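You operate a simulated robot arm through the tools that you are given. There is no shell and no other tool. Be economical: measure what you need, move in short steps, check, and stop when the job is done.

You run a simulated robot arm. Do the job below in one go: nothing can be reset, and whatever is moved stays where it is left.

JOB
Take the nut driver and leave it on the blue bench mat. Close the bench drawer. Put one of the cooling modules from the top of the packing bench on top of the converter box with orange tape. Turn the source knob to 1550. Open the drawer marked video, take the silver coupler with the yellow band on the top of the grey camera table and put it away in the inside of the drawer marked video, then shut the video. Open the drawer under the cord shelf, take the coupler with a white band from the inside of the drawer under the cord shelf and leave it on the shelf under the cord board and shut the shelf again. Do these in any order.

The check looks at the end state, three seconds after you hand in, the way a careful person would. Anything else that was tipped, shoved, dropped, spilled or broken makes it a failure.

ROBOT AND FRAMES
A 5-joint arm with a fingered hand on a trunk, on a base that drives. Base frame: it is fixed to the floor where the robot stands at the start and does not move with it; the origin is under the middle of the robot, x ahead of it, y to its left, z up. Lengths are in mm, angles in degrees, forces in N, time in s.
Its first joint turns from -115.0 to 115.0 degrees. Places, roughly: bench drawer [400, -700, 700]; blue bench mat [700, 3800, 800]; converter box with orange tape [-1000, 2250, 750]; cooling module [-1250, 1750, 750]; coupler with a white band (6x3x3 cm) [-5100, 3900, 700]; drawer marked video [-7100, -4500, 900]; drawer under the cord shelf [-5100, 3900, 700]; inside of the drawer marked video [-7100, -4500, 900]; nut driver (23x4x4 cm) [500, -100, 200]; shelf under the cord board (92x21 cm) [-5060, 3820, 800]; silver coupler with the yellow ban (6x3x3 cm) [-6900, -300, 800]; source knob [-500, 3900, 900]. The tool tilts only in the upright plane through the base axis and itself; it spins freely about its own axis. Payload 2.9 kg.
Tool frame: the origin (TCP) lies between the finger pads and is the grasp point; the fingertips stand 22 mm ahead of it; z points along the fingers, y is the line along which they close. The gripper opens to 124 mm. The gripper's body begins 60 mm behind the TCP. The gripper is a hand of 3 fingers: y runs from the thumb to the fingers, the wrist lies at [0, 0, -218] in the tool frame.
Orientation is that of the tool frame in the base frame, as [roll, pitch, yaw] about the fixed x, y, z axes, in that order (R = Rz(yaw) Ry(pitch) Rx(roll)). With the fingers straight down and closing along the base's y, the tool's x points along the base's -x, its y along +y and its z along -z.

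CONTROLS
- The arm moves only by the tool servo_tool. Its argument "increments" is a list of rows, each an object of numbers (a shift or turn left out is 0): "x", "y", "z": the shift along the tool's x, y, z in units of 400 mm (1.0 is 400 mm); "rx", "ry", "rz": the turn, a rotation vector about the tool's x, y, z in units of 120 degrees (1.0 is 120 degrees). In form: [{"x": .., "y": .., "z": .., "rx": .., "ry": .., "rz": ..}, ...]. A call has 1 to 12 rows; each row is the pose to reach, as a shift and turn from the pose commanded when the call began, along the tool's axes at that moment. A call with a number of a shift or a turn outside -1 to 1 is refused whole. Each row takes 0.2 s and may step no farther than 50 mm and 8.6 degrees from the row before; otherwise, the whole call is refused. A pose out of reach is approached as far as the arm can. The call stops where the force on the tool passes 40 N (or 10 N more than at its start, if that is more) or the arm is blocked; 0.2 s more then pass. In this call time passes only in rows, and 0.2 s behind the last. It gives the time, the measured TCP pose, the force on the tool (base axes), the opening and the grip force at its end, in the units of the frame above (readings bear some noise), with the torque about the TCP (base axes, N m) and any sound that the robot's microphone picked up.
- Cameras (640 x 400 px; columns grow to the right, rows downward): "scene" is now at [1.3, 86.2, 1379.2]; the picture's right is [-0.68, -0.73, 0.00], its down [-0.51, 0.47, -0.72] and it looks along [0.53, -0.49, -0.69] (base axes); focal length 250 px, centre (320, 200). "wrist" rides on the gripper at [64, -37, -75] in the tool frame; the picture's right is [0.50, 0.87, 0.00], its down [-0.62, 0.36, -0.70] and it looks along [-0.61, 0.35, 0.71] (tool axes); focal length 230 px, centre (320, 200). There is no depth. A picture from a camera that has moved, and an enlarged one, comes with that camera's place and axes in the base frame and with its lens.
- snapshot(camera): a new picture of that camera. The clock stands still meanwhile.
- lift_body(by): slides the trunk up (or, below 0, down) by that many mm; the arm and the scene camera ride with it, the base frame stays. It gives what a move gives, with no picture.
- steer(legs): drives the robot by 1 to 6 legs, each [ahead, left, turn to the left] in mm, mm and degrees, along the robot's own axes; the way and the turn of a leg run together, so that a leg with both is an arc; at most 1500 mm and 180 degrees a leg. The arm and the cameras ride along, it lands a little off, and it stops where it bumps. It gives what a move gives.
- curl_fingers(finger1, finger2, thumb_bend): sets how far each is bent, from 0 (flat) to 1 (curled in); at 0.3 the hand is open as for a grip, at 0.7 the pads meet at the TCP. One left out holds its place. A second passes; each finger stops where it meets its share of the squeeze, and holds until it gets a number again. It is the only way to open and close the hand. It gives what a move gives, with no picture; readings hold the bend of each and the force on the fingers (four entries, about 0 where the hand has none), thumb and palm.
- head_to(pan, tilt): turns the head with the scene camera to pan (to the left, within 155 degrees either way) and tilt (down, from -29 to 69), counted from straight ahead of the robot. It gives what a move gives.
- zoom(camera, box): a new picture of the part [left, top, right, bottom] of that camera's present view, enlarged. The clock stands still meanwhile.
- close_job(): hands the job in; it is judged then, once.

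Go step by step. Nothing tells you exact positions but the pictures and the camera data: compare them with the known pose of the tool, close in by small moves and look again before you grip or let go. The budget is 207 turns and 200 pictures, counting those below and the enlarged ones. Unless the task says otherwise, let go and move clear before handing in, and close with one line.

The tools are called by a JSON object that holds its "op" and its "data". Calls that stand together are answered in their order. servo_tool: Moves the arm, as the interface text tells. Its arguments: {"type":"object","properties":{"increments":{"type":"array"}},"required":["increments"]} The other tools are called the same way: lift_body (by) slides the trunk up or down; curl_fingers (finger1, finger2, thumb_bend) moves the fingers one by one; steer (legs) drives the base; head_to (pan, tilt) turns the head that bears the scene camera; snapshot (camera) takes a picture; zoom (camera, box) takes an enlarged picture of a part of a camera's view; close_job () hands the job in.

At the start:

```text
time: 0.0
position: [211.2, -281.7, 1026.4]
tcp_rot: [-180.0, 0.0, -180.0]
wrist_force: [-0.5, 0.0, 0.1]
ft_torque: [-0.02, 0.01, -0.03]
finger_gap: 123.8
gripper_force: 0.0
shape: jaw
bend: [0.3, 0.3, 0.3]
finger forces: [0.0, 0.0, 0.1, 0.0, 0.1, 0.0]
trunk travel left (down, up): [-475.0, 515.0]
robot x, y, heading: [2.5, -1.4, 0.1]
head pan, tilt: [-42.8, 43.9]
```

scene: 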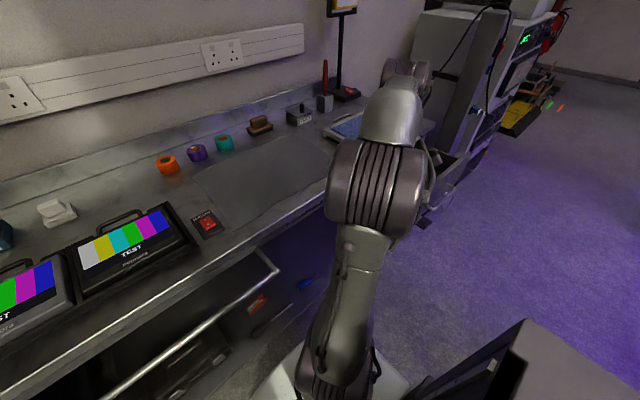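
wrist: 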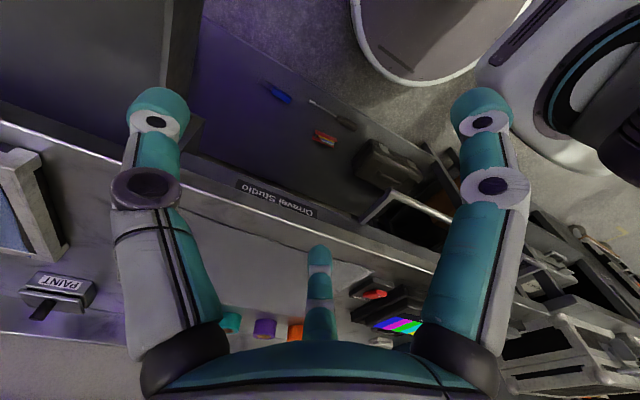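

I see a steel bench ahead-right of the robot, with something blue and red on a low shelf under it. I'll look around first to find the nut driver and the drawer.

{"op": "head_to", "data": {"pan": 0, "tilt": 55}}

{"op": "snapshot", "data": {"camera": "scene"}}

{"op": "head_to", "data": {"pan": -70, "tilt": 50}}

{"op": "snapshot", "data": {"camera": "scene"}}

{"op": "head_to", "data": {"pan": 90, "tilt": 20}}

{"op": "snapshot", "data": {"camera": "scene"}}

{"op": "head_to", "data": {"pan": 150, "tilt": 15}}

{"op": "snapshot", "data": {"camera": "scene"}}

```text
time: 1.1
position: [211.8, -280.6, 1025.5]
tcp_rot: [180.0, 0.0, 180.0]
wrist_force: [-0.6, -0.4, -0.2]
ft_torque: [-0.01, -0.02, 0.03]
finger_gap: 124.1
gripper_force: 0.0
shape: jaw
bend: [0.3, 0.3, 0.3]
finger forces: [0.1, 0.0, 0.0, 0.0, 0.0, 0.1]
trunk travel left (down, up): [-475.0, 515.0]
robot x, y, heading: [0.2, -0.0, 0.2]
head pan, tilt: [0.0, 55.0]
```

```text
197 pictures are left
camera scene: at [13.1, 142.0, 1364.2], right [0.0, -1.0, 0.0], down [-0.82, 0.0, -0.57], along [0.57, 0.0, -0.82], focal length 250 px, centre (320, 200)
```

scene: 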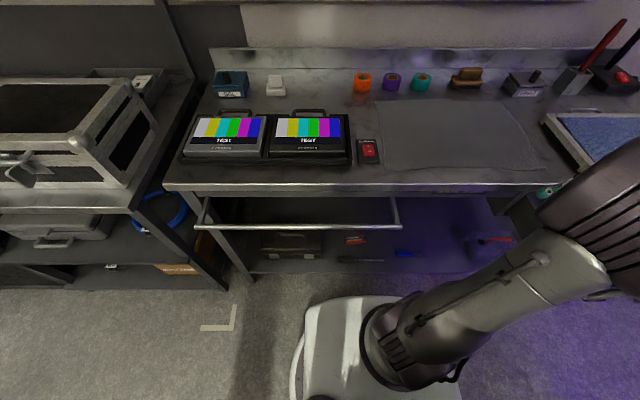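

```text
time: 2.5
position: [211.3, -281.7, 1025.9]
tcp_rot: [-180.0, 0.0, 180.0]
wrist_force: [-0.4, -0.3, 0.4]
ft_torque: [0.03, 0.03, 0.0]
finger_gap: 123.8
gripper_force: 0.1
shape: jaw
bend: [0.3, 0.3, 0.3]
finger forces: [0.0, 0.0, 0.1, 0.0, 0.0, 0.1]
trunk travel left (down, up): [-475.0, 515.0]
robot x, y, heading: [-0.3, -1.0, 0.0]
head pan, tilt: [-70.0, 50.0]
```

```text
196 pictures are left
camera scene: at [-32.6, 69.7, 1370.7], right [-0.94, -0.34, 0.0], down [-0.26, 0.72, -0.64], along [0.22, -0.6, -0.77], focal length 250 px, centre (320, 200)
```

scene: 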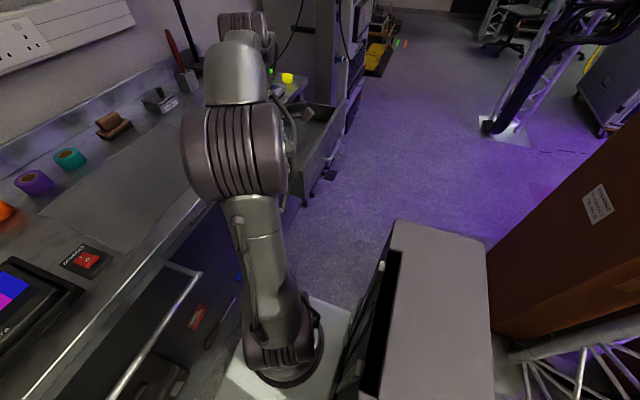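

```text
time: 5.0
position: [211.7, -281.5, 1025.3]
tcp_rot: [-179.9, 0.1, 179.9]
wrist_force: [0.5, 0.0, 0.2]
ft_torque: [0.0, 0.03, -0.01]
finger_gap: 124.0
gripper_force: 0.0
shape: jaw
bend: [0.3, 0.3, 0.3]
finger forces: [0.0, 0.1, 0.0, 0.1, 0.1, 0.0]
trunk travel left (down, up): [-475.0, 515.0]
robot x, y, heading: [1.4, -1.6, -0.1]
head pan, tilt: [90.0, 20.0]
```

```text
195 pictures are left
camera scene: at [-59.0, 235.2, 1416.3], right [1.0, 0.0, 0.0], down [0.0, -0.34, -0.94], along [0.0, 0.94, -0.34], focal length 250 px, centre (320, 200)
```

scene: 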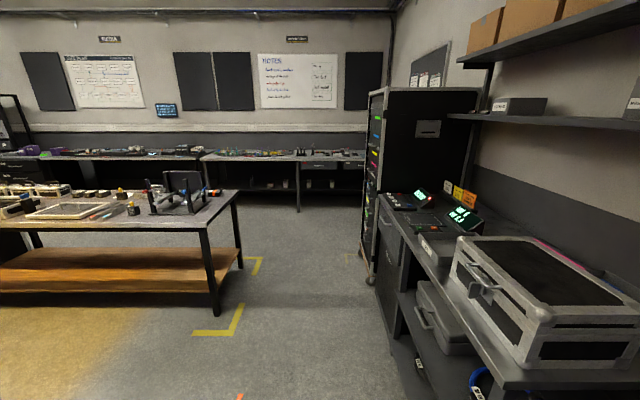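

```text
time: 6.3
position: [210.9, -281.9, 1026.0]
tcp_rot: [-179.9, 0.0, 180.0]
wrist_force: [0.7, 0.4, -0.9]
ft_torque: [0.03, 0.02, -0.01]
finger_gap: 124.0
gripper_force: 0.0
shape: jaw
bend: [0.3, 0.3, 0.3]
finger forces: [0.0, 0.1, 0.1, 0.0, 0.0, 0.0]
trunk travel left (down, up): [-475.0, 515.0]
robot x, y, heading: [-3.0, -3.6, -0.0]
head pan, tilt: [150.0, 15.0]
```

```text
194 pictures are left
camera scene: at [-139.9, 188.8, 1424.4], right [0.5, 0.87, 0.0], down [0.22, -0.13, -0.97], along [-0.84, 0.48, -0.26], focal length 250 px, centre (320, 200)
```

scene: 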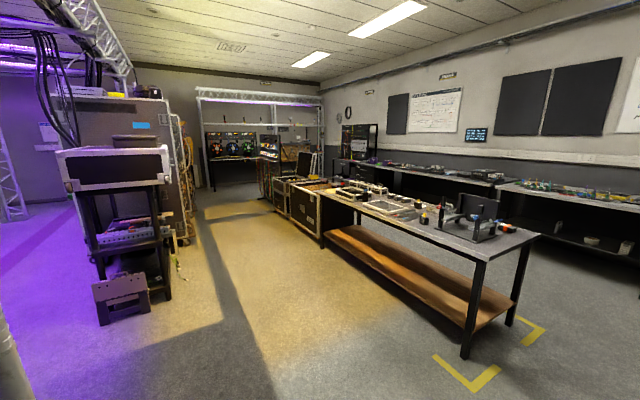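

The bench runs along x≈500, with loose tools on its lower shelf near (470,-30,200); the open drawer is to the right behind the arm. I'll zoom in on the low shelf and the drawer.

{"op": "head_to", "data": {"pan": -5, "tilt": 60}}

{"op": "zoom", "data": {"camera": "scene", "box": [180, 130, 500, 330]}}

{"op": "head_to", "data": {"pan": -58, "tilt": 50}}

{"op": "zoom", "data": {"camera": "scene", "box": [160, 0, 480, 200]}}

{"op": "zoom", "data": {"camera": "wrist", "box": [200, 50, 450, 206]}}

```text
time: 8.7
position: [211.3, -282.1, 1024.6]
tcp_rot: [-179.9, -0.1, 180.0]
wrist_force: [0.1, -0.4, -0.1]
ft_torque: [0.0, -0.02, -0.01]
finger_gap: 124.1
gripper_force: 0.1
shape: jaw
bend: [0.3, 0.3, 0.3]
finger forces: [0.0, 0.0, 0.0, 0.0, 0.0, 0.1]
trunk travel left (down, up): [-475.0, 515.0]
robot x, y, heading: [-0.9, -1.6, -0.1]
head pan, tilt: [-5.0, 60.0]
```

```text
2.00 times, centred on (340, 230) of scene
camera zoom: at [7.4, 136.3, 1358.1], right [-0.09, -1.0, 0.0], down [-0.86, 0.08, -0.5], along [0.5, -0.04, -0.87], focal length 500 px, centre (280, 140)
```

zoom: 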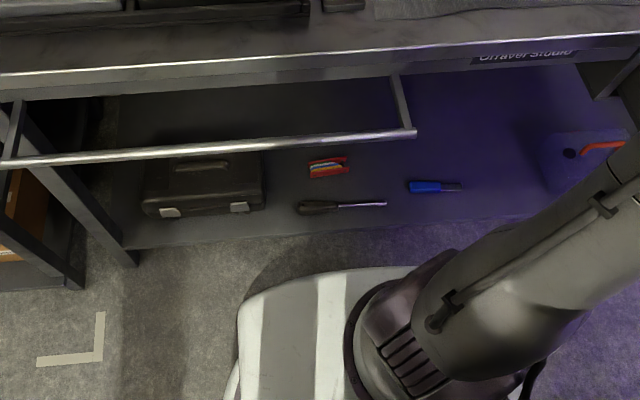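

```text
time: 9.9
position: [211.6, -282.8, 1025.0]
tcp_rot: [-180.0, 0.1, -179.9]
wrist_force: [1.2, 1.0, -0.7]
ft_torque: [0.02, 0.0, 0.0]
finger_gap: 123.9
gripper_force: 0.1
shape: jaw
bend: [0.3, 0.3, 0.3]
finger forces: [0.1, 0.1, 0.0, 0.0, 0.1, 0.0]
trunk travel left (down, up): [-475.0, 515.0]
robot x, y, heading: [3.1, 0.6, -0.2]
head pan, tilt: [-58.0, 50.0]
```

```text
2.00 times, centred on (320, 100) of scene
camera zoom: at [-18.2, 76.8, 1370.7], right [-0.85, -0.53, 0.0], down [-0.41, 0.65, -0.64], along [0.34, -0.54, -0.77], focal length 500 px, centre (320, 400)
```

zoom: 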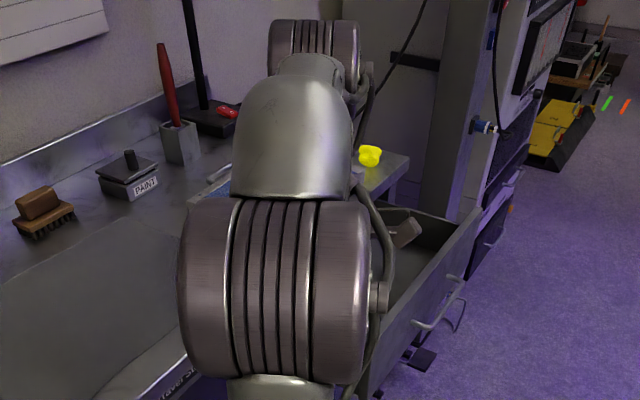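

```text
2.56 times, centred on (325, 128) of wrist
camera zoom: at [148.1, -318.5, 1100.7], right [-0.5, 0.87, 0.0], down [0.62, 0.36, 0.7], along [0.61, 0.35, -0.71], focal length 589 px, centre (307, 384)
```

zoom: 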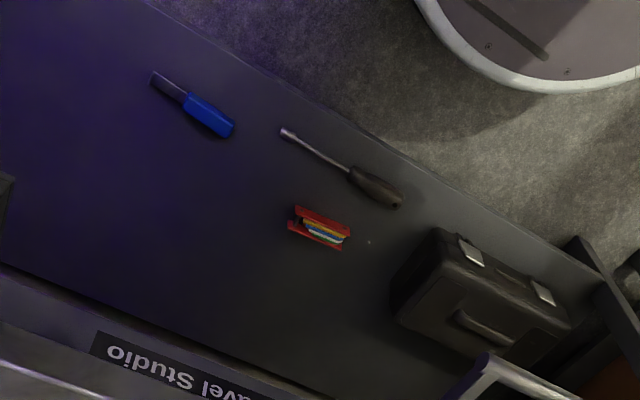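

The black-handled tool with the socket tip is the nut driver (handle near (489,0,170)). The drawer stands open with its front near (197,-725,700). I'll look to the right-rear for free space before driving.

{"op": "head_to", "data": {"pan": -100, "tilt": 45}}

{"op": "snapshot", "data": {"camera": "scene"}}

{"op": "head_to", "data": {"pan": -150, "tilt": 40}}

{"op": "snapshot", "data": {"camera": "scene"}}

{"op": "head_to", "data": {"pan": 130, "tilt": 45}}

{"op": "snapshot", "data": {"camera": "scene"}}

```text
time: 11.0
position: [210.0, -282.1, 1025.3]
tcp_rot: [-179.9, 0.0, -179.9]
wrist_force: [1.1, 1.3, 0.3]
ft_torque: [0.04, -0.01, 0.0]
finger_gap: 123.9
gripper_force: 0.1
shape: jaw
bend: [0.3, 0.3, 0.3]
finger forces: [0.1, 0.0, 0.1, 0.0, 0.1, 0.0]
trunk travel left (down, up): [-475.0, 515.0]
robot x, y, heading: [-3.7, 2.4, -0.2]
head pan, tilt: [-100.0, 45.0]
```

```text
190 pictures are left
camera scene: at [-73.1, 62.0, 1377.6], right [-0.98, 0.17, 0.0], down [0.12, 0.7, -0.71], along [-0.12, -0.7, -0.71], focal length 250 px, centre (320, 200)
```

scene: 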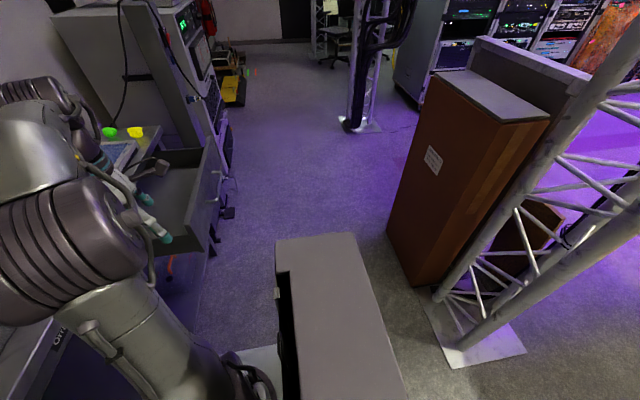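

```text
time: 12.2
position: [211.9, -281.2, 1025.6]
tcp_rot: [-180.0, 0.0, -180.0]
wrist_force: [0.8, 0.1, -0.9]
ft_torque: [0.0, 0.0, 0.02]
finger_gap: 124.1
gripper_force: 0.0
shape: jaw
bend: [0.3, 0.3, 0.3]
finger forces: [0.0, 0.0, 0.1, 0.0, 0.1, 0.1]
trunk travel left (down, up): [-475.0, 515.0]
robot x, y, heading: [1.9, 4.4, -0.1]
head pan, tilt: [-150.0, 40.0]
```

```text
189 pictures are left
camera scene: at [-132.6, 99.5, 1384.8], right [-0.5, 0.87, 0.0], down [0.56, 0.32, -0.77], along [-0.66, -0.38, -0.64], focal length 250 px, centre (320, 200)
```

scene: 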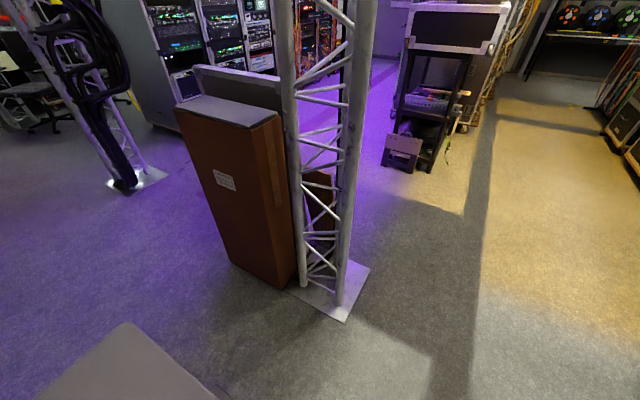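

```text
time: 16.0
position: [210.9, -281.2, 1025.1]
tcp_rot: [-179.9, -0.1, -180.0]
wrist_force: [0.5, 0.1, 0.0]
ft_torque: [0.01, 0.02, -0.01]
finger_gap: 123.8
gripper_force: 0.0
shape: jaw
bend: [0.3, 0.3, 0.3]
finger forces: [0.1, 0.1, 0.1, 0.0, 0.0, 0.0]
trunk travel left (down, up): [-475.0, 515.0]
robot x, y, heading: [1.5, 1.8, -0.1]
head pan, tilt: [130.0, 45.0]
```

```text
188 pictures are left
camera scene: at [-111.3, 204.4, 1377.6], right [0.77, 0.64, 0.0], down [0.45, -0.54, -0.71], along [-0.45, 0.54, -0.71], focal length 250 px, centre (320, 200)
```

scene: 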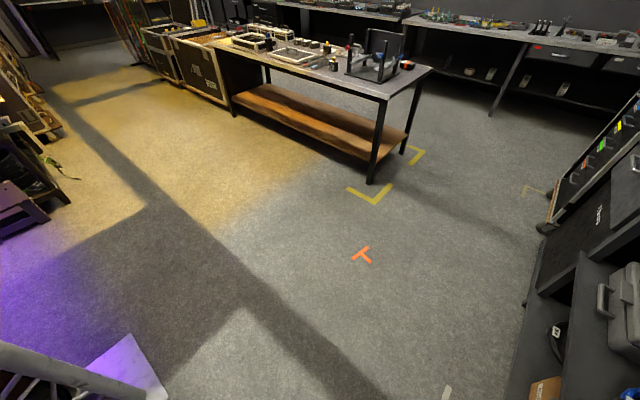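

Space to the right is free up to a speaker at x≈-750. I'll swing the arm straight ahead of the robot first (staying short of the bench).

{"op": "servo_tool", "data": {"increments": [{"x": -0.044, "y": 0.088}, {"x": -0.088, "y": 0.176}, {"x": -0.132, "y": 0.264}, {"x": -0.176, "y": 0.352}, {"x": -0.22, "y": 0.44}, {"x": -0.264, "y": 0.528}, {"x": -0.308, "y": 0.616}, {"x": -0.35, "y": 0.705}]}}

{"op": "steer", "data": {"legs": [[-300, 0, 0]]}}

{"op": "head_to", "data": {"pan": -45, "tilt": 45}}

{"op": "snapshot", "data": {"camera": "scene"}}

```text
time: 17.8
position: [352.7, 3.4, 1024.9]
tcp_rot: [179.9, 0.0, 180.0]
wrist_force: [-0.4, -0.4, 0.2]
ft_torque: [-0.04, 0.0, 0.0]
finger_gap: 124.2
gripper_force: 0.0
shape: jaw
bend: [0.3, 0.3, 0.3]
finger forces: [0.0, 0.0, 0.0, 0.0, 0.0, 0.0]
trunk travel left (down, up): [-475.0, 515.0]
robot x, y, heading: [-3.0, -3.6, -0.2]
head pan, tilt: [130.0, 45.0]
```

```text
time: 19.9
position: [52.8, 2.0, 1025.4]
tcp_rot: [-179.9, -0.1, 180.0]
wrist_force: [0.9, 0.3, 0.3]
ft_torque: [0.01, 0.0, -0.01]
finger_gap: 123.8
gripper_force: 0.1
shape: jaw
bend: [0.3, 0.3, 0.3]
finger forces: [0.0, 0.1, 0.0, 0.1, 0.0, 0.0]
trunk travel left (down, up): [-475.0, 515.0]
robot x, y, heading: [-300.7, -0.4, -0.0]
head pan, tilt: [130.0, 45.0]
```

```text
time: 22.5
position: [52.3, 1.4, 1025.0]
tcp_rot: [180.0, 0.0, 180.0]
wrist_force: [0.3, -0.8, 0.8]
ft_torque: [-0.03, 0.0, -0.03]
finger_gap: 123.9
gripper_force: 0.0
shape: jaw
bend: [0.3, 0.3, 0.3]
finger forces: [0.0, 0.0, 0.0, 0.0, 0.0, 0.1]
trunk travel left (down, up): [-475.0, 515.0]
robot x, y, heading: [-299.9, 1.9, 0.0]
head pan, tilt: [-45.0, 45.0]
```

```text
187 pictures are left
camera scene: at [-299.9, 84.7, 1377.6], right [-0.71, -0.71, 0.0], down [-0.5, 0.5, -0.71], along [0.5, -0.5, -0.71], focal length 250 px, centre (320, 200)
```

scene: 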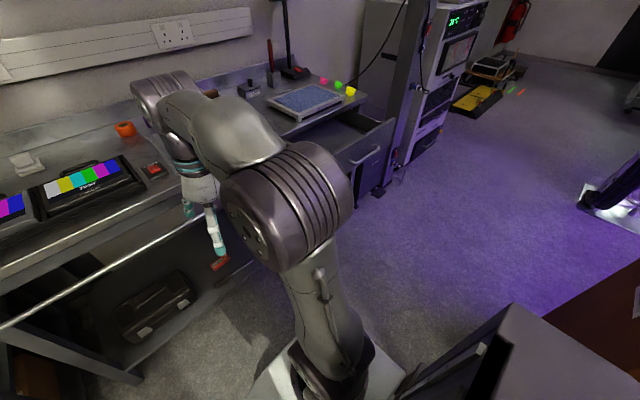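

The drawer front is clearly visible at right. I'll drive sideways to face it and tip the tool level, pointing at the drawer.

{"op": "steer", "data": {"legs": [[0, -700, 0]]}}

{"op": "servo_tool", "data": {"increments": [{"x": -0.02, "ry": -0.068}, {"x": -0.04, "ry": -0.136}, {"x": -0.06, "ry": -0.205}, {"x": -0.08, "ry": -0.273}, {"x": -0.1, "ry": -0.341}, {"x": -0.12, "ry": -0.41}, {"x": -0.14, "ry": -0.477}, {"x": -0.17, "ry": -0.545}, {"x": -0.2, "ry": -0.614}, {"x": -0.23, "ry": -0.682}, {"x": -0.25, "ry": -0.75}]}}

{"op": "head_to", "data": {"pan": -5, "tilt": 45}}

{"op": "snapshot", "data": {"camera": "scene"}}

{"op": "snapshot", "data": {"camera": "wrist"}}

```text
time: 26.4
position: [53.4, -702.6, 1024.6]
tcp_rot: [-179.9, 0.0, -179.9]
wrist_force: [-0.8, -0.6, -0.1]
ft_torque: [-0.02, -0.01, 0.02]
finger_gap: 123.7
gripper_force: 0.0
shape: jaw
bend: [0.3, 0.3, 0.3]
finger forces: [0.0, 0.0, 0.1, 0.1, 0.1, 0.0]
trunk travel left (down, up): [-475.0, 515.0]
robot x, y, heading: [-300.6, -702.4, 0.0]
head pan, tilt: [-45.0, 45.0]
```

```text
time: 28.8
position: [177.0, -702.4, 1036.2]
tcp_rot: [-174.8, 89.9, -174.6]
wrist_force: [0.3, -0.4, 0.3]
ft_torque: [-0.04, -0.01, 0.0]
finger_gap: 123.7
gripper_force: 0.1
shape: jaw
bend: [0.3, 0.3, 0.3]
finger forces: [0.0, 0.0, 0.1, 0.0, 0.0, 0.0]
out of reach, approached as far as the arm can: row 10, 11
trunk travel left (down, up): [-475.0, 515.0]
robot x, y, heading: [-300.2, -704.2, 0.0]
head pan, tilt: [-45.0, 45.0]
```

```text
time: 29.8
position: [176.0, -702.4, 1037.2]
tcp_rot: [-177.3, 89.9, -177.0]
wrist_force: [0.1, 0.2, -0.9]
ft_torque: [0.02, -0.02, -0.02]
finger_gap: 123.6
gripper_force: 0.0
shape: jaw
bend: [0.3, 0.3, 0.3]
finger forces: [0.0, 0.0, 0.0, 0.0, 0.0, 0.1]
trunk travel left (down, up): [-475.0, 515.0]
robot x, y, heading: [-294.8, -704.3, 0.1]
head pan, tilt: [-5.0, 45.0]
```

```text
186 pictures are left
camera scene: at [-276.0, -569.2, 1377.6], right [-0.09, -1.0, 0.0], down [-0.7, 0.06, -0.71], along [0.7, -0.06, -0.71], focal length 250 px, centre (320, 200)
```

scene: 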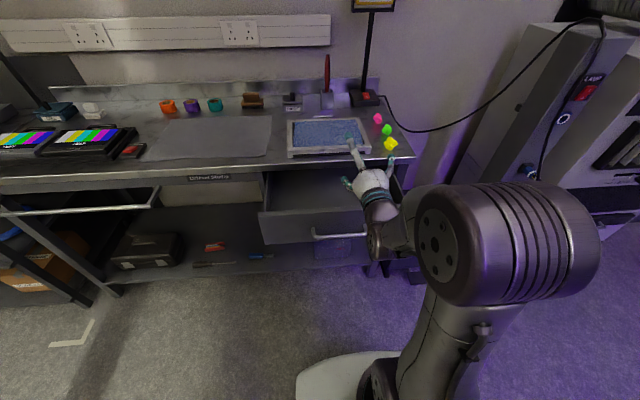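

```text
185 pictures are left
camera wrist: at [102.1, -740.0, 973.9], right [0.0, 0.87, -0.5], down [-0.7, 0.35, 0.62], along [0.71, 0.35, 0.61], focal length 230 px, centre (320, 200)
```

wrist: 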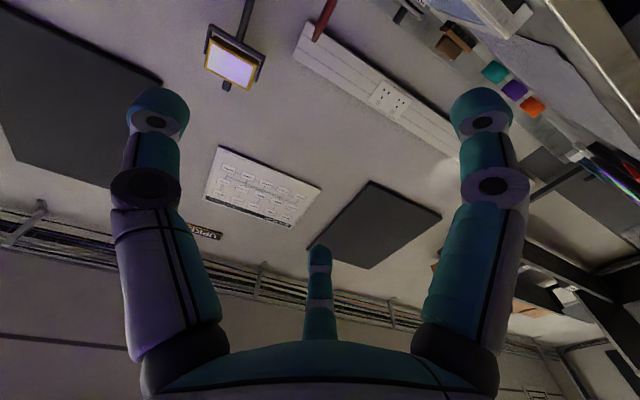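

Hand is level and in front of the drawer handle. I'll close the fingers, lower the trunk to handle height and look.

{"op": "curl_fingers", "data": {"finger1": 0.68, "finger2": 0.68, "thumb_bend": 0.68}}

{"op": "lift_body", "data": {"by": -335}}

{"op": "head_to", "data": {"pan": -3, "tilt": 30}}

{"op": "snapshot", "data": {"camera": "scene"}}

{"op": "snapshot", "data": {"camera": "wrist"}}

```text
time: 30.8
position: [176.9, -702.7, 1036.8]
tcp_rot: [-175.6, 90.0, -175.4]
wrist_force: [-0.6, -0.2, -0.7]
ft_torque: [0.01, 0.04, -0.03]
finger_gap: 2.1
gripper_force: 0.1
shape: fingers
bend: [0.68, 0.68, 0.68]
finger forces: [0.0, 0.0, 0.0, 0.0, 0.0, 0.0]
trunk travel left (down, up): [-475.0, 515.0]
robot x, y, heading: [-300.2, -702.8, 0.2]
head pan, tilt: [-5.0, 45.0]
```

```text
time: 33.2
position: [176.8, -702.4, 782.7]
tcp_rot: [-2.8, 87.7, -2.5]
wrist_force: [-0.5, 0.0, 15.9]
ft_torque: [-0.09, -0.16, 0.1]
finger_gap: 0.0
gripper_force: 9.4
shape: fingers
bend: [0.73, 0.67, 0.67]
finger forces: [9.0, 0.0, 0.0, 0.1, 10.8, 0.0]
trunk travel left (down, up): [-210.0, 780.0]
robot x, y, heading: [-296.0, -704.3, 0.7]
head pan, tilt: [-5.0, 45.0]
stopped: the force on the tool passed its limit at 61 N (the readings are from after the stop); the commanded pose is now the measured one
```

```text
time: 34.0
position: [176.0, -703.0, 783.3]
tcp_rot: [-3.0, 87.9, -2.8]
wrist_force: [1.4, 1.2, 22.9]
ft_torque: [-0.21, -0.27, 0.1]
finger_gap: 0.0
gripper_force: 12.4
shape: fingers
bend: [0.73, 0.67, 0.67]
finger forces: [8.1, 0.0, 0.0, 0.0, 17.4, 0.0]
trunk travel left (down, up): [-210.0, 780.0]
robot x, y, heading: [-294.3, -704.9, 0.4]
head pan, tilt: [-3.0, 30.0]
```

```text
184 pictures are left
camera scene: at [-269.0, -566.6, 1135.4], right [-0.05, -1.0, 0.0], down [-0.5, 0.02, -0.87], along [0.87, -0.04, -0.5], focal length 250 px, centre (320, 200)
```

scene: 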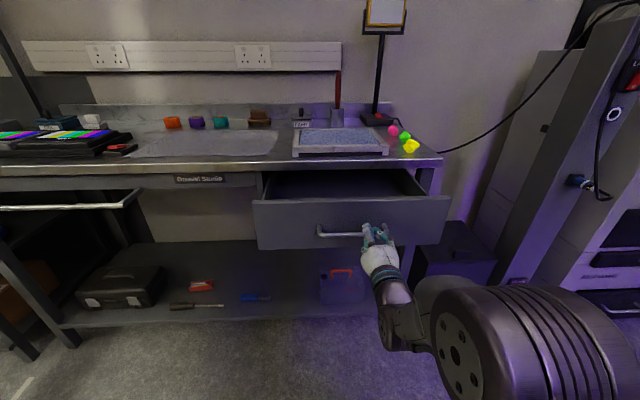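

```text
183 pictures are left
camera wrist: at [104.5, -739.8, 717.7], right [0.01, 0.87, -0.5], down [-0.72, 0.35, 0.59], along [0.69, 0.35, 0.63], focal length 230 px, centre (320, 200)
```

wrist: 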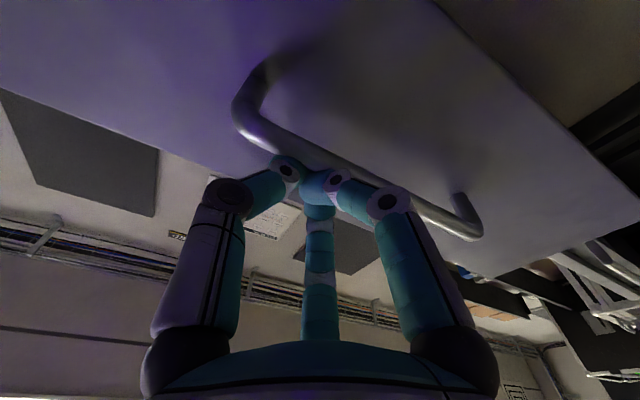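

The curled fingertips came down onto the handle bar (z≈765, x≈195). I'll lift clear and push the panel face just above the handle by driving ahead.

{"op": "lift_body", "data": {"by": 28}}

{"op": "steer", "data": {"legs": [[60, 0, 0]]}}

{"op": "snapshot", "data": {"camera": "scene"}}

{"op": "snapshot", "data": {"camera": "wrist"}}

```text
time: 34.7
position: [177.3, -702.6, 809.7]
tcp_rot: [-3.2, 88.3, -3.0]
wrist_force: [-0.3, 0.3, 0.0]
ft_torque: [-0.01, 0.02, 0.01]
finger_gap: 1.6
gripper_force: 0.1
shape: fingers
bend: [0.68, 0.68, 0.68]
finger forces: [0.0, 0.0, 0.0, 0.0, 0.1, 0.0]
trunk travel left (down, up): [-238.0, 752.0]
robot x, y, heading: [-300.0, -703.9, 0.1]
head pan, tilt: [-3.0, 30.0]
```

```text
time: 35.6
position: [237.7, -702.0, 810.0]
tcp_rot: [-3.1, 88.4, -2.8]
wrist_force: [-1.1, -0.1, 2.4]
ft_torque: [0.01, 0.02, 0.0]
finger_gap: 0.1
gripper_force: 0.8
shape: fingers
bend: [0.7, 0.68, 0.68]
finger forces: [2.0, 0.1, 0.0, 0.1, 0.0, 0.1]
trunk travel left (down, up): [-238.0, 752.0]
robot x, y, heading: [-235.6, -699.4, 0.1]
head pan, tilt: [-3.0, 30.0]
```

```text
182 pictures are left
camera scene: at [-206.6, -566.6, 1163.2], right [-0.05, -1.0, 0.0], down [-0.5, 0.02, -0.87], along [0.87, -0.04, -0.5], focal length 250 px, centre (320, 200)
```

scene: 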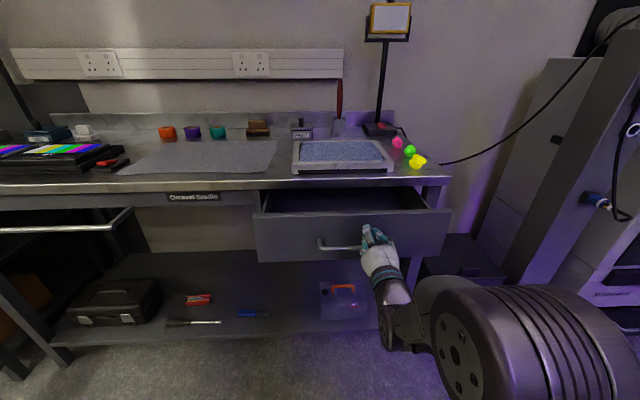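

```text
181 pictures are left
camera wrist: at [165.7, -739.7, 743.8], right [0.01, 0.87, -0.5], down [-0.72, 0.35, 0.6], along [0.69, 0.35, 0.63], focal length 230 px, centre (320, 200)
```

wrist: 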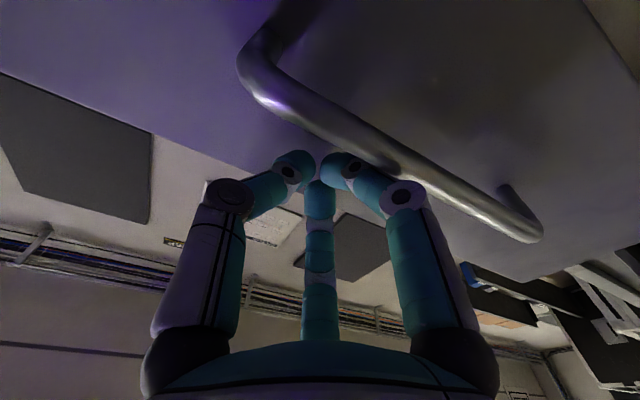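

The fingertip is just making contact with the panel above the handle. I'll push in stages.

{"op": "steer", "data": {"legs": [[80, 0, 0]]}}

{"op": "snapshot", "data": {"camera": "scene"}}

```text
time: 36.7
position: [318.3, -702.5, 808.8]
tcp_rot: [-3.6, 88.5, -3.3]
wrist_force: [-0.4, 0.0, 2.0]
ft_torque: [0.01, 0.02, 0.02]
finger_gap: 0.1
gripper_force: 1.1
shape: fingers
bend: [0.69, 0.68, 0.68]
finger forces: [1.3, 0.0, 0.0, 0.0, 0.0, 0.0]
trunk travel left (down, up): [-238.0, 752.0]
robot x, y, heading: [-157.5, -702.9, 0.2]
head pan, tilt: [-3.0, 30.0]
```

```text
180 pictures are left
camera scene: at [-126.1, -566.5, 1163.2], right [-0.05, -1.0, 0.0], down [-0.5, 0.02, -0.87], along [0.87, -0.04, -0.5], focal length 250 px, centre (320, 200)
```

scene: 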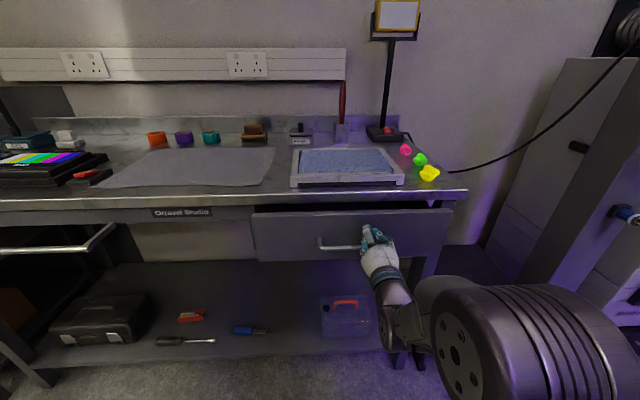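

The drawer is sliding shut smoothly. I continue pushing.

{"op": "steer", "data": {"legs": [[60, 0, 0]]}}

{"op": "steer", "data": {"legs": [[25, 0, 0]]}}

{"op": "snapshot", "data": {"camera": "scene"}}

```text
time: 37.7
position: [375.6, -702.3, 811.2]
tcp_rot: [-3.1, 88.0, -2.8]
wrist_force: [-22.0, 0.1, 13.7]
ft_torque: [0.2, 0.85, 0.32]
finger_gap: 0.0
gripper_force: 13.6
shape: fingers
bend: [0.7, 0.67, 0.68]
finger forces: [24.4, 0.1, 0.0, 0.0, 3.0, 0.0]
trunk travel left (down, up): [-238.0, 752.0]
robot x, y, heading: [-95.1, -703.2, 0.5]
head pan, tilt: [-3.0, 30.0]
```

```text
time: 38.4
position: [376.1, -701.0, 813.7]
tcp_rot: [-0.5, 87.7, -0.3]
wrist_force: [-31.3, -0.4, 10.0]
ft_torque: [0.23, 0.7, -0.04]
finger_gap: 0.1
gripper_force: 21.1
shape: fingers
bend: [0.7, 0.67, 0.67]
finger forces: [17.2, 7.1, 0.1, 0.1, 17.4, 0.0]
trunk travel left (down, up): [-238.0, 752.0]
robot x, y, heading: [-93.2, -700.8, 0.1]
head pan, tilt: [-3.0, 30.0]
stopped in leg 1: the force on the tool passed its limit at 57 N (the readings are from after the stop); the commanded pose is now the measured one
```

```text
179 pictures are left
camera scene: at [-69.0, -566.5, 1163.4], right [-0.05, -1.0, 0.0], down [-0.49, 0.02, -0.87], along [0.87, -0.04, -0.49], focal length 250 px, centre (320, 200)
```

scene: 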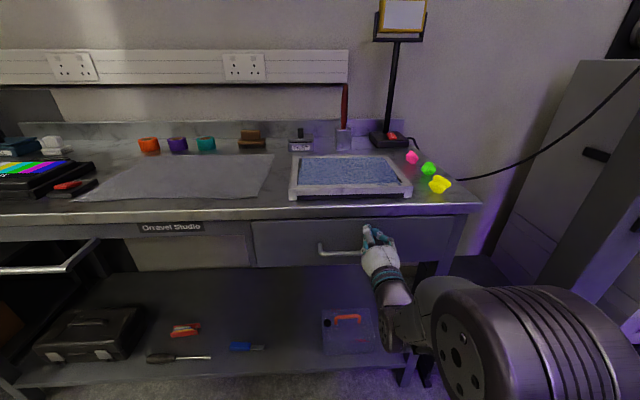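

The drawer is shut flush. I'll back away, check it, and move toward the nut driver while testing how low and far the arm can reach.

{"op": "steer", "data": {"legs": [[-260, 0, 0], [0, 560, 0]]}}

{"op": "lift_body", "data": {"by": -235}}

{"op": "servo_tool", "data": {"increments": [{"x": 0.1, "ry": 0.05}, {"x": 0.2, "ry": 0.1}, {"x": 0.3, "ry": 0.16}, {"x": 0.4, "ry": 0.22}, {"x": 0.5, "ry": 0.28}, {"x": 0.6, "ry": 0.34}, {"x": 0.7, "ry": 0.375}]}}

{"op": "head_to", "data": {"pan": -20, "tilt": 35}}

{"op": "snapshot", "data": {"camera": "scene"}}

```text
time: 43.1
position: [118.2, -142.0, 810.1]
tcp_rot: [-1.7, 88.2, -1.5]
wrist_force: [0.0, -0.3, 1.0]
ft_torque: [0.0, -0.02, 0.01]
finger_gap: 1.7
gripper_force: 0.1
shape: fingers
bend: [0.68, 0.68, 0.68]
finger forces: [0.0, 0.0, 0.0, 0.0, 0.1, 0.0]
trunk travel left (down, up): [-238.0, 752.0]
robot x, y, heading: [-358.8, -141.7, 0.4]
head pan, tilt: [-3.0, 30.0]
```

```text
time: 45.6
position: [119.1, -141.6, 574.3]
tcp_rot: [-1.8, 88.1, -1.4]
wrist_force: [0.0, 0.5, -0.1]
ft_torque: [0.03, 0.0, 0.03]
finger_gap: 1.4
gripper_force: 0.0
shape: fingers
bend: [0.68, 0.68, 0.68]
finger forces: [0.1, 0.0, 0.0, 0.0, 0.1, 0.1]
trunk travel left (down, up): [-3.0, 987.0]
robot x, y, heading: [-354.0, -142.2, 0.4]
head pan, tilt: [-3.0, 30.0]
```

```text
time: 47.2
position: [127.8, -142.1, 294.7]
tcp_rot: [-179.9, 46.6, -179.6]
wrist_force: [0.3, -0.5, 0.1]
ft_torque: [-0.03, -0.01, 0.03]
finger_gap: 1.5
gripper_force: 0.0
shape: fingers
bend: [0.68, 0.68, 0.68]
finger forces: [0.1, 0.0, 0.0, 0.1, 0.1, 0.0]
out of reach, approached as far as the arm can: row 1, 2, 3
trunk travel left (down, up): [-3.0, 987.0]
robot x, y, heading: [-355.7, -146.2, 0.2]
head pan, tilt: [-3.0, 30.0]
```

```text
time: 48.0
position: [126.9, -141.2, 295.3]
tcp_rot: [179.9, 46.7, -179.7]
wrist_force: [-0.1, -0.8, 0.6]
ft_torque: [0.02, 0.04, -0.01]
finger_gap: 1.6
gripper_force: 0.1
shape: fingers
bend: [0.68, 0.68, 0.68]
finger forces: [0.0, 0.1, 0.0, 0.1, 0.1, 0.1]
trunk travel left (down, up): [-3.0, 987.0]
robot x, y, heading: [-357.8, -143.7, 0.2]
head pan, tilt: [-20.0, 35.0]
```

```text
178 pictures are left
camera scene: at [-332.6, -31.5, 920.5], right [-0.34, -0.94, 0.0], down [-0.54, 0.19, -0.82], along [0.77, -0.28, -0.57], focal length 250 px, centre (320, 200)
```

scene: 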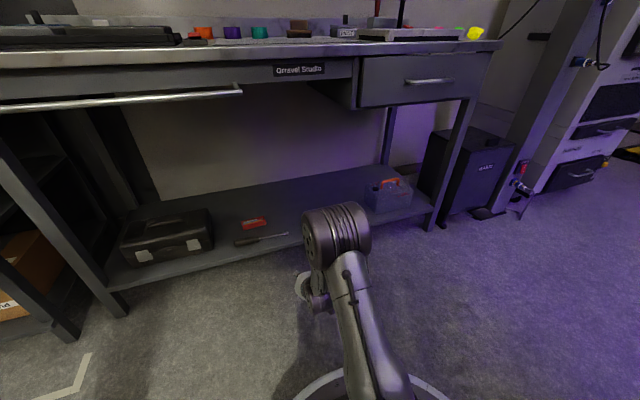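

The drawer is properly shut. The arm reaches low well; I'll test a vertical tool at this extension.

{"op": "servo_tool", "data": {"increments": [{"ry": 0.06}, {"ry": 0.12}, {"ry": 0.18}, {"ry": 0.24}, {"ry": 0.3}, {"ry": 0.35}]}}

{"op": "curl_fingers", "data": {"finger1": 0.3, "finger2": 0.3, "thumb_bend": 0.3}}

{"op": "snapshot", "data": {"camera": "scene"}}

{"op": "snapshot", "data": {"camera": "wrist"}}

```text
time: 49.4
position: [128.0, -142.2, 294.3]
tcp_rot: [180.0, 4.7, -179.7]
wrist_force: [0.5, 0.1, -0.8]
ft_torque: [0.01, 0.02, -0.01]
finger_gap: 1.5
gripper_force: 0.0
shape: fingers
bend: [0.68, 0.68, 0.68]
finger forces: [0.1, 0.1, 0.0, 0.0, 0.0, 0.0]
trunk travel left (down, up): [-3.0, 987.0]
robot x, y, heading: [-356.0, -140.4, 0.3]
head pan, tilt: [-20.0, 35.0]
```

```text
time: 50.4
position: [126.4, -142.5, 294.1]
tcp_rot: [-180.0, 4.9, -179.8]
wrist_force: [0.1, 0.7, 1.0]
ft_torque: [0.0, 0.01, 0.01]
finger_gap: 103.4
gripper_force: 0.1
shape: fingers
bend: [0.3, 0.3, 0.3]
finger forces: [0.0, 0.0, 0.0, 0.0, 0.0, 0.0]
trunk travel left (down, up): [-3.0, 987.0]
robot x, y, heading: [-354.6, -143.2, 0.1]
head pan, tilt: [-20.0, 35.0]
```

```text
177 pictures are left
camera scene: at [-332.6, -31.5, 920.5], right [-0.34, -0.94, 0.0], down [-0.54, 0.19, -0.82], along [0.77, -0.28, -0.57], focal length 250 px, centre (320, 200)
```

scene: 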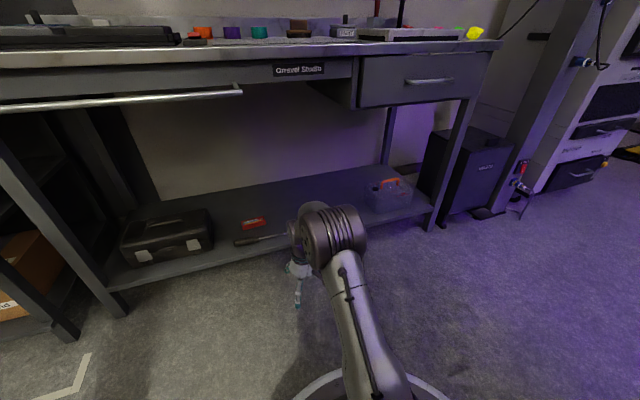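

```text
176 pictures are left
camera wrist: at [58.4, -179.0, 365.1], right [-0.5, 0.86, -0.04], down [0.55, 0.36, 0.75], along [0.66, 0.35, -0.66], focal length 230 px, centre (320, 200)
```

wrist: 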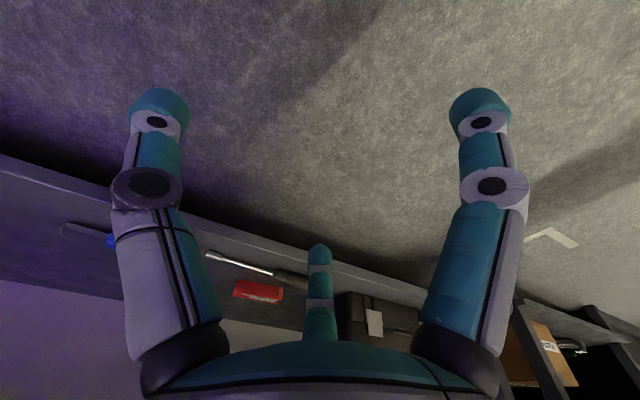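

The arm can work vertically 484 mm ahead at low height. I'll spin the hand so it closes across the driver, and drive in over the handle.

{"op": "servo_tool", "data": {"increments": [{"rz": -0.07}, {"rz": -0.14}, {"rz": -0.21}, {"rz": -0.28}, {"rz": -0.35}, {"rz": -0.42}, {"rz": -0.49}, {"rz": -0.56}, {"rz": -0.63}, {"rz": -0.7}, {"rz": -0.75}]}}

{"op": "steer", "data": {"legs": [[0, 140, 0], [260, 0, 0]]}}

{"op": "snapshot", "data": {"camera": "scene"}}

{"op": "snapshot", "data": {"camera": "wrist"}}

```text
time: 52.8
position: [123.2, -93.4, 295.9]
tcp_rot: [-175.3, 0.6, -90.6]
wrist_force: [0.5, 0.5, -0.5]
ft_torque: [-0.01, 0.0, 0.01]
finger_gap: 103.6
gripper_force: 0.1
shape: fingers
bend: [0.3, 0.3, 0.3]
finger forces: [0.0, 0.1, 0.1, 0.0, 0.0, 0.0]
out of reach, approached as far as the arm can: row 10, 11
trunk travel left (down, up): [-3.0, 987.0]
robot x, y, heading: [-356.6, -143.1, 0.1]
head pan, tilt: [-20.0, 35.0]
```

```text
time: 55.6
position: [383.2, 50.2, 294.5]
tcp_rot: [-175.3, 0.6, -90.6]
wrist_force: [-0.2, 1.0, -1.1]
ft_torque: [-0.02, 0.01, -0.02]
finger_gap: 103.6
gripper_force: 0.0
shape: fingers
bend: [0.3, 0.3, 0.3]
finger forces: [0.0, 0.1, 0.0, 0.0, 0.1, 0.0]
trunk travel left (down, up): [-3.0, 987.0]
robot x, y, heading: [-98.0, -0.5, 0.2]
head pan, tilt: [-20.0, 35.0]
```

```text
175 pictures are left
camera scene: at [-73.2, 110.3, 920.5], right [-0.34, -0.94, 0.0], down [-0.54, 0.19, -0.82], along [0.77, -0.28, -0.57], focal length 250 px, centre (320, 200)
```

scene: 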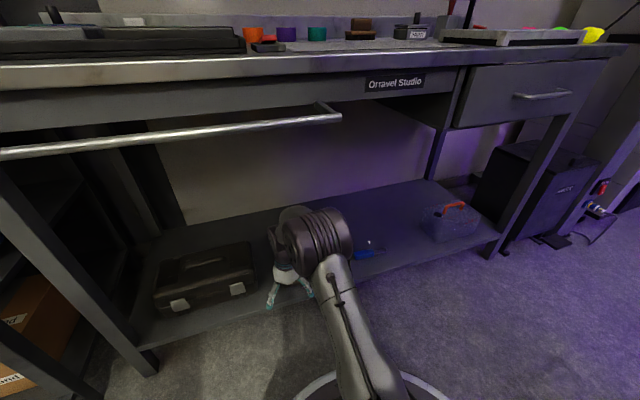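

```text
174 pictures are left
camera wrist: at [414.0, -15.9, 372.7], right [-0.87, -0.49, -0.08], down [-0.41, 0.61, 0.68], along [-0.28, 0.62, -0.73], focal length 230 px, centre (320, 200)
```

wrist: 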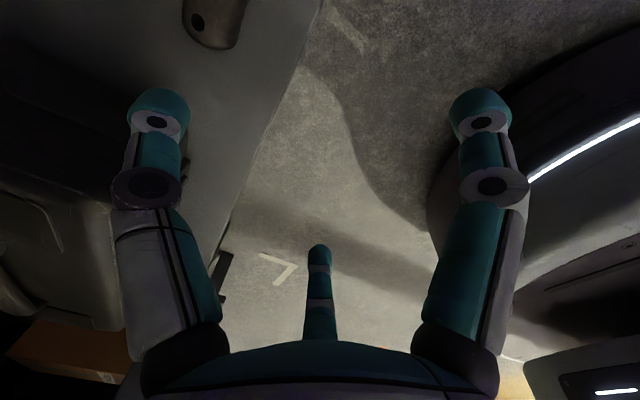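

The handle butt shows in the wrist view at about (481,57), so its middle is near (481,8). I'll drive over it and look before lowering.

{"op": "steer", "data": {"legs": [[0, -42, 0], [98, 0, 0]]}}

{"op": "snapshot", "data": {"camera": "wrist"}}

{"op": "snapshot", "data": {"camera": "scene"}}

```text
time: 57.2
position: [480.9, 7.2, 295.8]
tcp_rot: [-175.3, 0.6, -90.7]
wrist_force: [0.6, 0.0, -1.0]
ft_torque: [0.01, 0.02, 0.02]
finger_gap: 103.4
gripper_force: 0.0
shape: fingers
bend: [0.3, 0.3, 0.3]
finger forces: [0.0, 0.0, 0.0, 0.1, 0.0, 0.0]
trunk travel left (down, up): [-3.0, 987.0]
robot x, y, heading: [-0.1, -49.3, 0.2]
head pan, tilt: [-20.0, 35.0]
```

```text
173 pictures are left
camera wrist: at [511.6, -57.8, 372.7], right [-0.87, -0.49, -0.08], down [-0.41, 0.61, 0.68], along [-0.28, 0.62, -0.73], focal length 230 px, centre (320, 200)
```

wrist: 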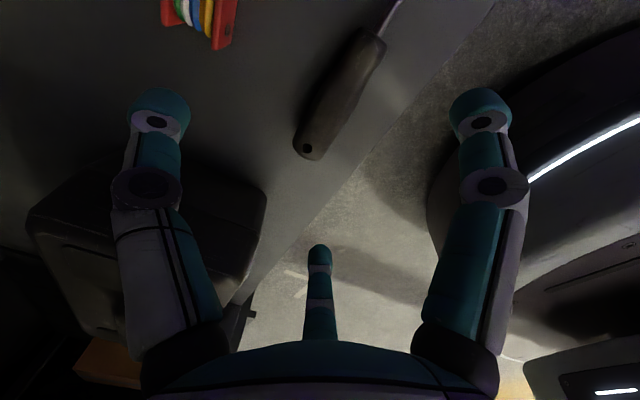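

```text
172 pictures are left
camera scene: at [24.6, 69.0, 920.5], right [-0.34, -0.94, 0.0], down [-0.54, 0.19, -0.82], along [0.77, -0.28, -0.57], focal length 250 px, centre (320, 200)
```

scene: 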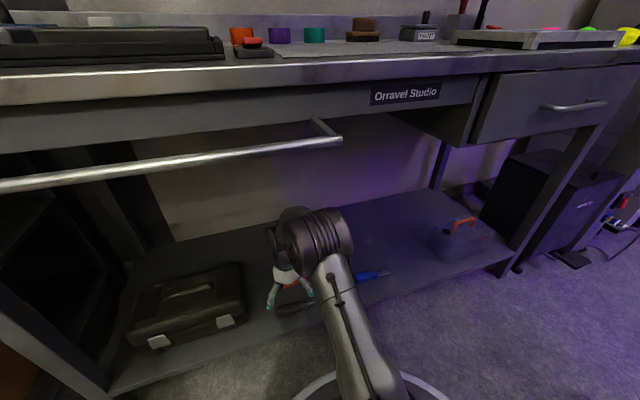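

The handle is centred under the open hand. I'll lower towards it and look.

{"op": "servo_tool", "data": {"increments": [{"z": 0.06, "y": 0.005}, {"z": 0.12, "y": 0.01}, {"z": 0.18, "y": 0.015}, {"z": 0.23, "y": 0.019}, {"z": 0.265, "y": 0.022}]}}

{"op": "snapshot", "data": {"camera": "wrist"}}

{"op": "zoom", "data": {"camera": "scene", "box": [200, 180, 440, 330]}}

```text
time: 58.4
position: [482.0, 9.5, 191.2]
tcp_rot: [-174.8, 0.6, -90.6]
wrist_force: [1.4, 5.5, 33.0]
ft_torque: [-0.85, 1.32, -0.11]
finger_gap: 106.8
gripper_force: 16.3
shape: fingers
bend: [0.25, 0.29, 0.3]
finger forces: [23.8, 8.9, 0.1, 0.0, 0.1, 0.0]
trunk travel left (down, up): [-3.0, 987.0]
robot x, y, heading: [0.5, -44.7, 0.2]
head pan, tilt: [-20.0, 35.0]
```

```text
171 pictures are left
camera wrist: at [511.9, -55.8, 269.9], right [-0.87, -0.49, -0.08], down [-0.41, 0.61, 0.67], along [-0.28, 0.62, -0.73], focal length 230 px, centre (320, 200)
```

wrist: 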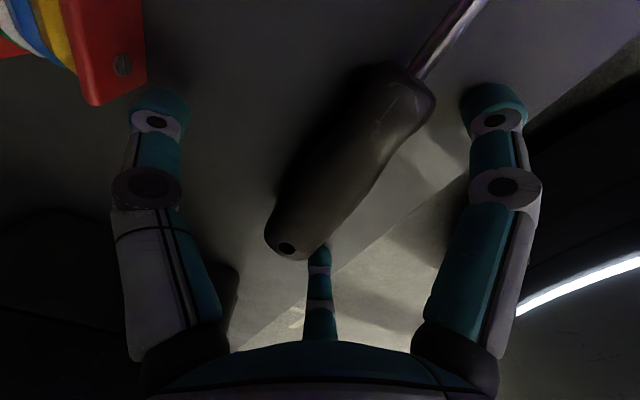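

```text
2.67 times, centred on (320, 255) of scene
camera zoom: at [22.1, 69.0, 921.4], right [-0.34, -0.94, 0.0], down [-0.54, 0.19, -0.82], along [0.77, -0.28, -0.57], focal length 666 px, centre (320, 53)
```

zoom: 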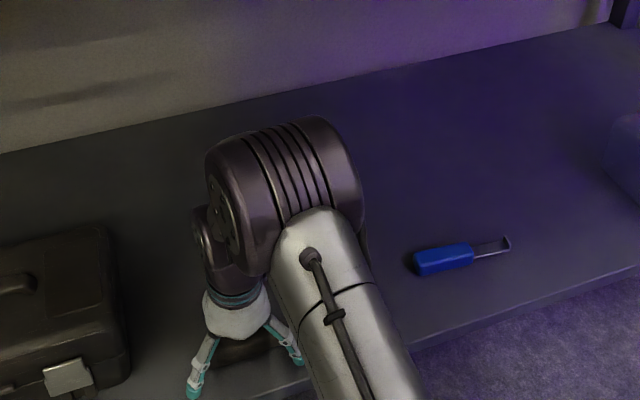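

The fingertips rest on the shelf (top ≈168) either side of the handle. I'll raise a few mm and close.

{"op": "servo_tool", "data": {"increments": [{"z": -0.012}]}}

{"op": "curl_fingers", "data": {"finger1": 0.7, "finger2": 0.7, "thumb_bend": 0.7}}

{"op": "snapshot", "data": {"camera": "wrist"}}

```text
time: 58.8
position: [479.0, 7.8, 193.1]
tcp_rot: [-175.2, 0.5, -90.8]
wrist_force: [2.4, 0.3, 5.4]
ft_torque: [-0.26, 0.17, 0.14]
finger_gap: 105.9
gripper_force: 2.6
shape: fingers
bend: [0.28, 0.3, 0.3]
finger forces: [4.8, 0.8, 0.1, 0.0, 0.0, 0.0]
trunk travel left (down, up): [-3.0, 987.0]
robot x, y, heading: [1.7, -43.8, 0.2]
head pan, tilt: [-20.0, 35.0]
```

```text
time: 59.8
position: [480.0, 7.9, 196.3]
tcp_rot: [-175.1, 0.7, -90.7]
wrist_force: [-10.0, -0.8, 31.8]
ft_torque: [0.09, 1.38, 0.14]
finger_gap: 54.1
gripper_force: 16.6
shape: fingers
bend: [0.32, 0.35, 0.7]
finger forces: [15.0, 17.3, 0.0, 0.0, 0.7, 0.1]
trunk travel left (down, up): [-3.0, 987.0]
robot x, y, heading: [3.0, -45.4, 0.3]
head pan, tilt: [-20.0, 35.0]
```

```text
169 pictures are left
camera wrist: at [510.3, -56.7, 273.0], right [-0.87, -0.49, -0.08], down [-0.41, 0.61, 0.68], along [-0.28, 0.62, -0.73], focal length 230 px, centre (320, 200)
```

wrist: 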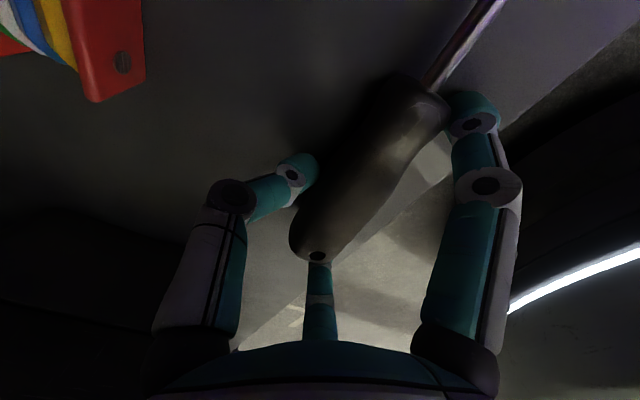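

The thumb nudged the handle toward the fingers, whose tips are pressing the shelf. I'll reopen the thumb a bit, raise 8 mm, recentre, and close again.

{"op": "curl_fingers", "data": {"finger1": 0.3, "finger2": 0.3, "thumb_bend": 0.4}}

{"op": "servo_tool", "data": {"increments": [{"z": -0.025, "y": 0.04}]}}

{"op": "curl_fingers", "data": {"finger1": 0.5, "finger2": 0.5}}

{"op": "curl_fingers", "data": {"finger1": 0.7, "finger2": 0.7, "thumb_bend": 0.7}}

{"op": "snapshot", "data": {"camera": "wrist"}}

```text
time: 60.8
position: [480.4, 9.3, 193.3]
tcp_rot: [-175.2, 0.6, -90.7]
wrist_force: [2.8, 1.3, 6.0]
ft_torque: [-0.33, 0.19, 0.06]
finger_gap: 91.3
gripper_force: 2.8
shape: fingers
bend: [0.29, 0.3, 0.4]
finger forces: [5.9, 0.2, 0.0, 0.0, 0.0, 0.0]
trunk travel left (down, up): [-3.0, 987.0]
robot x, y, heading: [0.0, -41.8, 0.4]
head pan, tilt: [-20.0, 35.0]
```

```text
time: 61.2
position: [464.7, 9.4, 201.4]
tcp_rot: [-175.3, 0.7, -90.7]
wrist_force: [-0.3, -0.3, 0.6]
ft_torque: [0.02, 0.01, -0.03]
finger_gap: 91.2
gripper_force: 0.1
shape: fingers
bend: [0.3, 0.3, 0.4]
finger forces: [0.0, 0.0, 0.0, 0.1, 0.0, 0.0]
trunk travel left (down, up): [-3.0, 987.0]
robot x, y, heading: [4.9, -42.5, 0.2]
head pan, tilt: [-20.0, 35.0]
```

```text
time: 62.2
position: [462.6, 9.5, 203.0]
tcp_rot: [-175.3, 0.7, -90.6]
wrist_force: [0.2, -0.1, 0.8]
ft_torque: [-0.02, -0.01, -0.04]
finger_gap: 64.0
gripper_force: 0.1
shape: fingers
bend: [0.5, 0.5, 0.4]
finger forces: [0.0, 0.0, 0.1, 0.1, 0.1, 0.1]
trunk travel left (down, up): [-3.0, 987.0]
robot x, y, heading: [1.1, -41.8, 0.3]
head pan, tilt: [-20.0, 35.0]
```

```text
time: 63.2
position: [463.2, 8.1, 202.2]
tcp_rot: [-175.3, 0.6, -90.7]
wrist_force: [0.2, -0.1, 0.0]
ft_torque: [0.03, -0.01, 0.04]
finger_gap: 28.2
gripper_force: 15.1
shape: fingers
bend: [0.63, 0.62, 0.56]
finger forces: [6.5, 8.6, 0.0, 0.1, 15.2, 0.0]
trunk travel left (down, up): [-3.0, 987.0]
robot x, y, heading: [-2.1, -49.4, 0.4]
head pan, tilt: [-20.0, 35.0]
```

```text
168 pictures are left
camera wrist: at [494.6, -56.1, 279.6], right [-0.87, -0.49, -0.08], down [-0.41, 0.61, 0.68], along [-0.28, 0.62, -0.73], focal length 230 px, centre (320, 200)
```

wrist: 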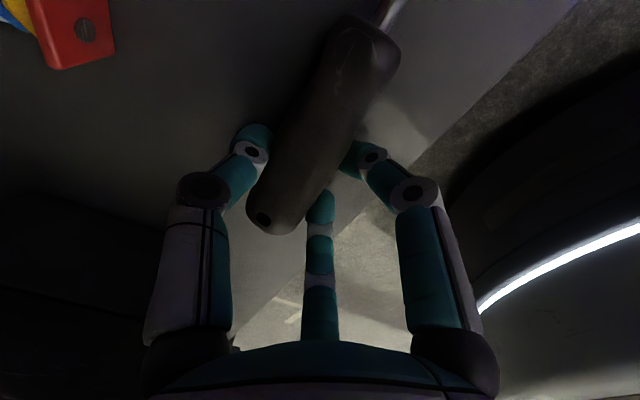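

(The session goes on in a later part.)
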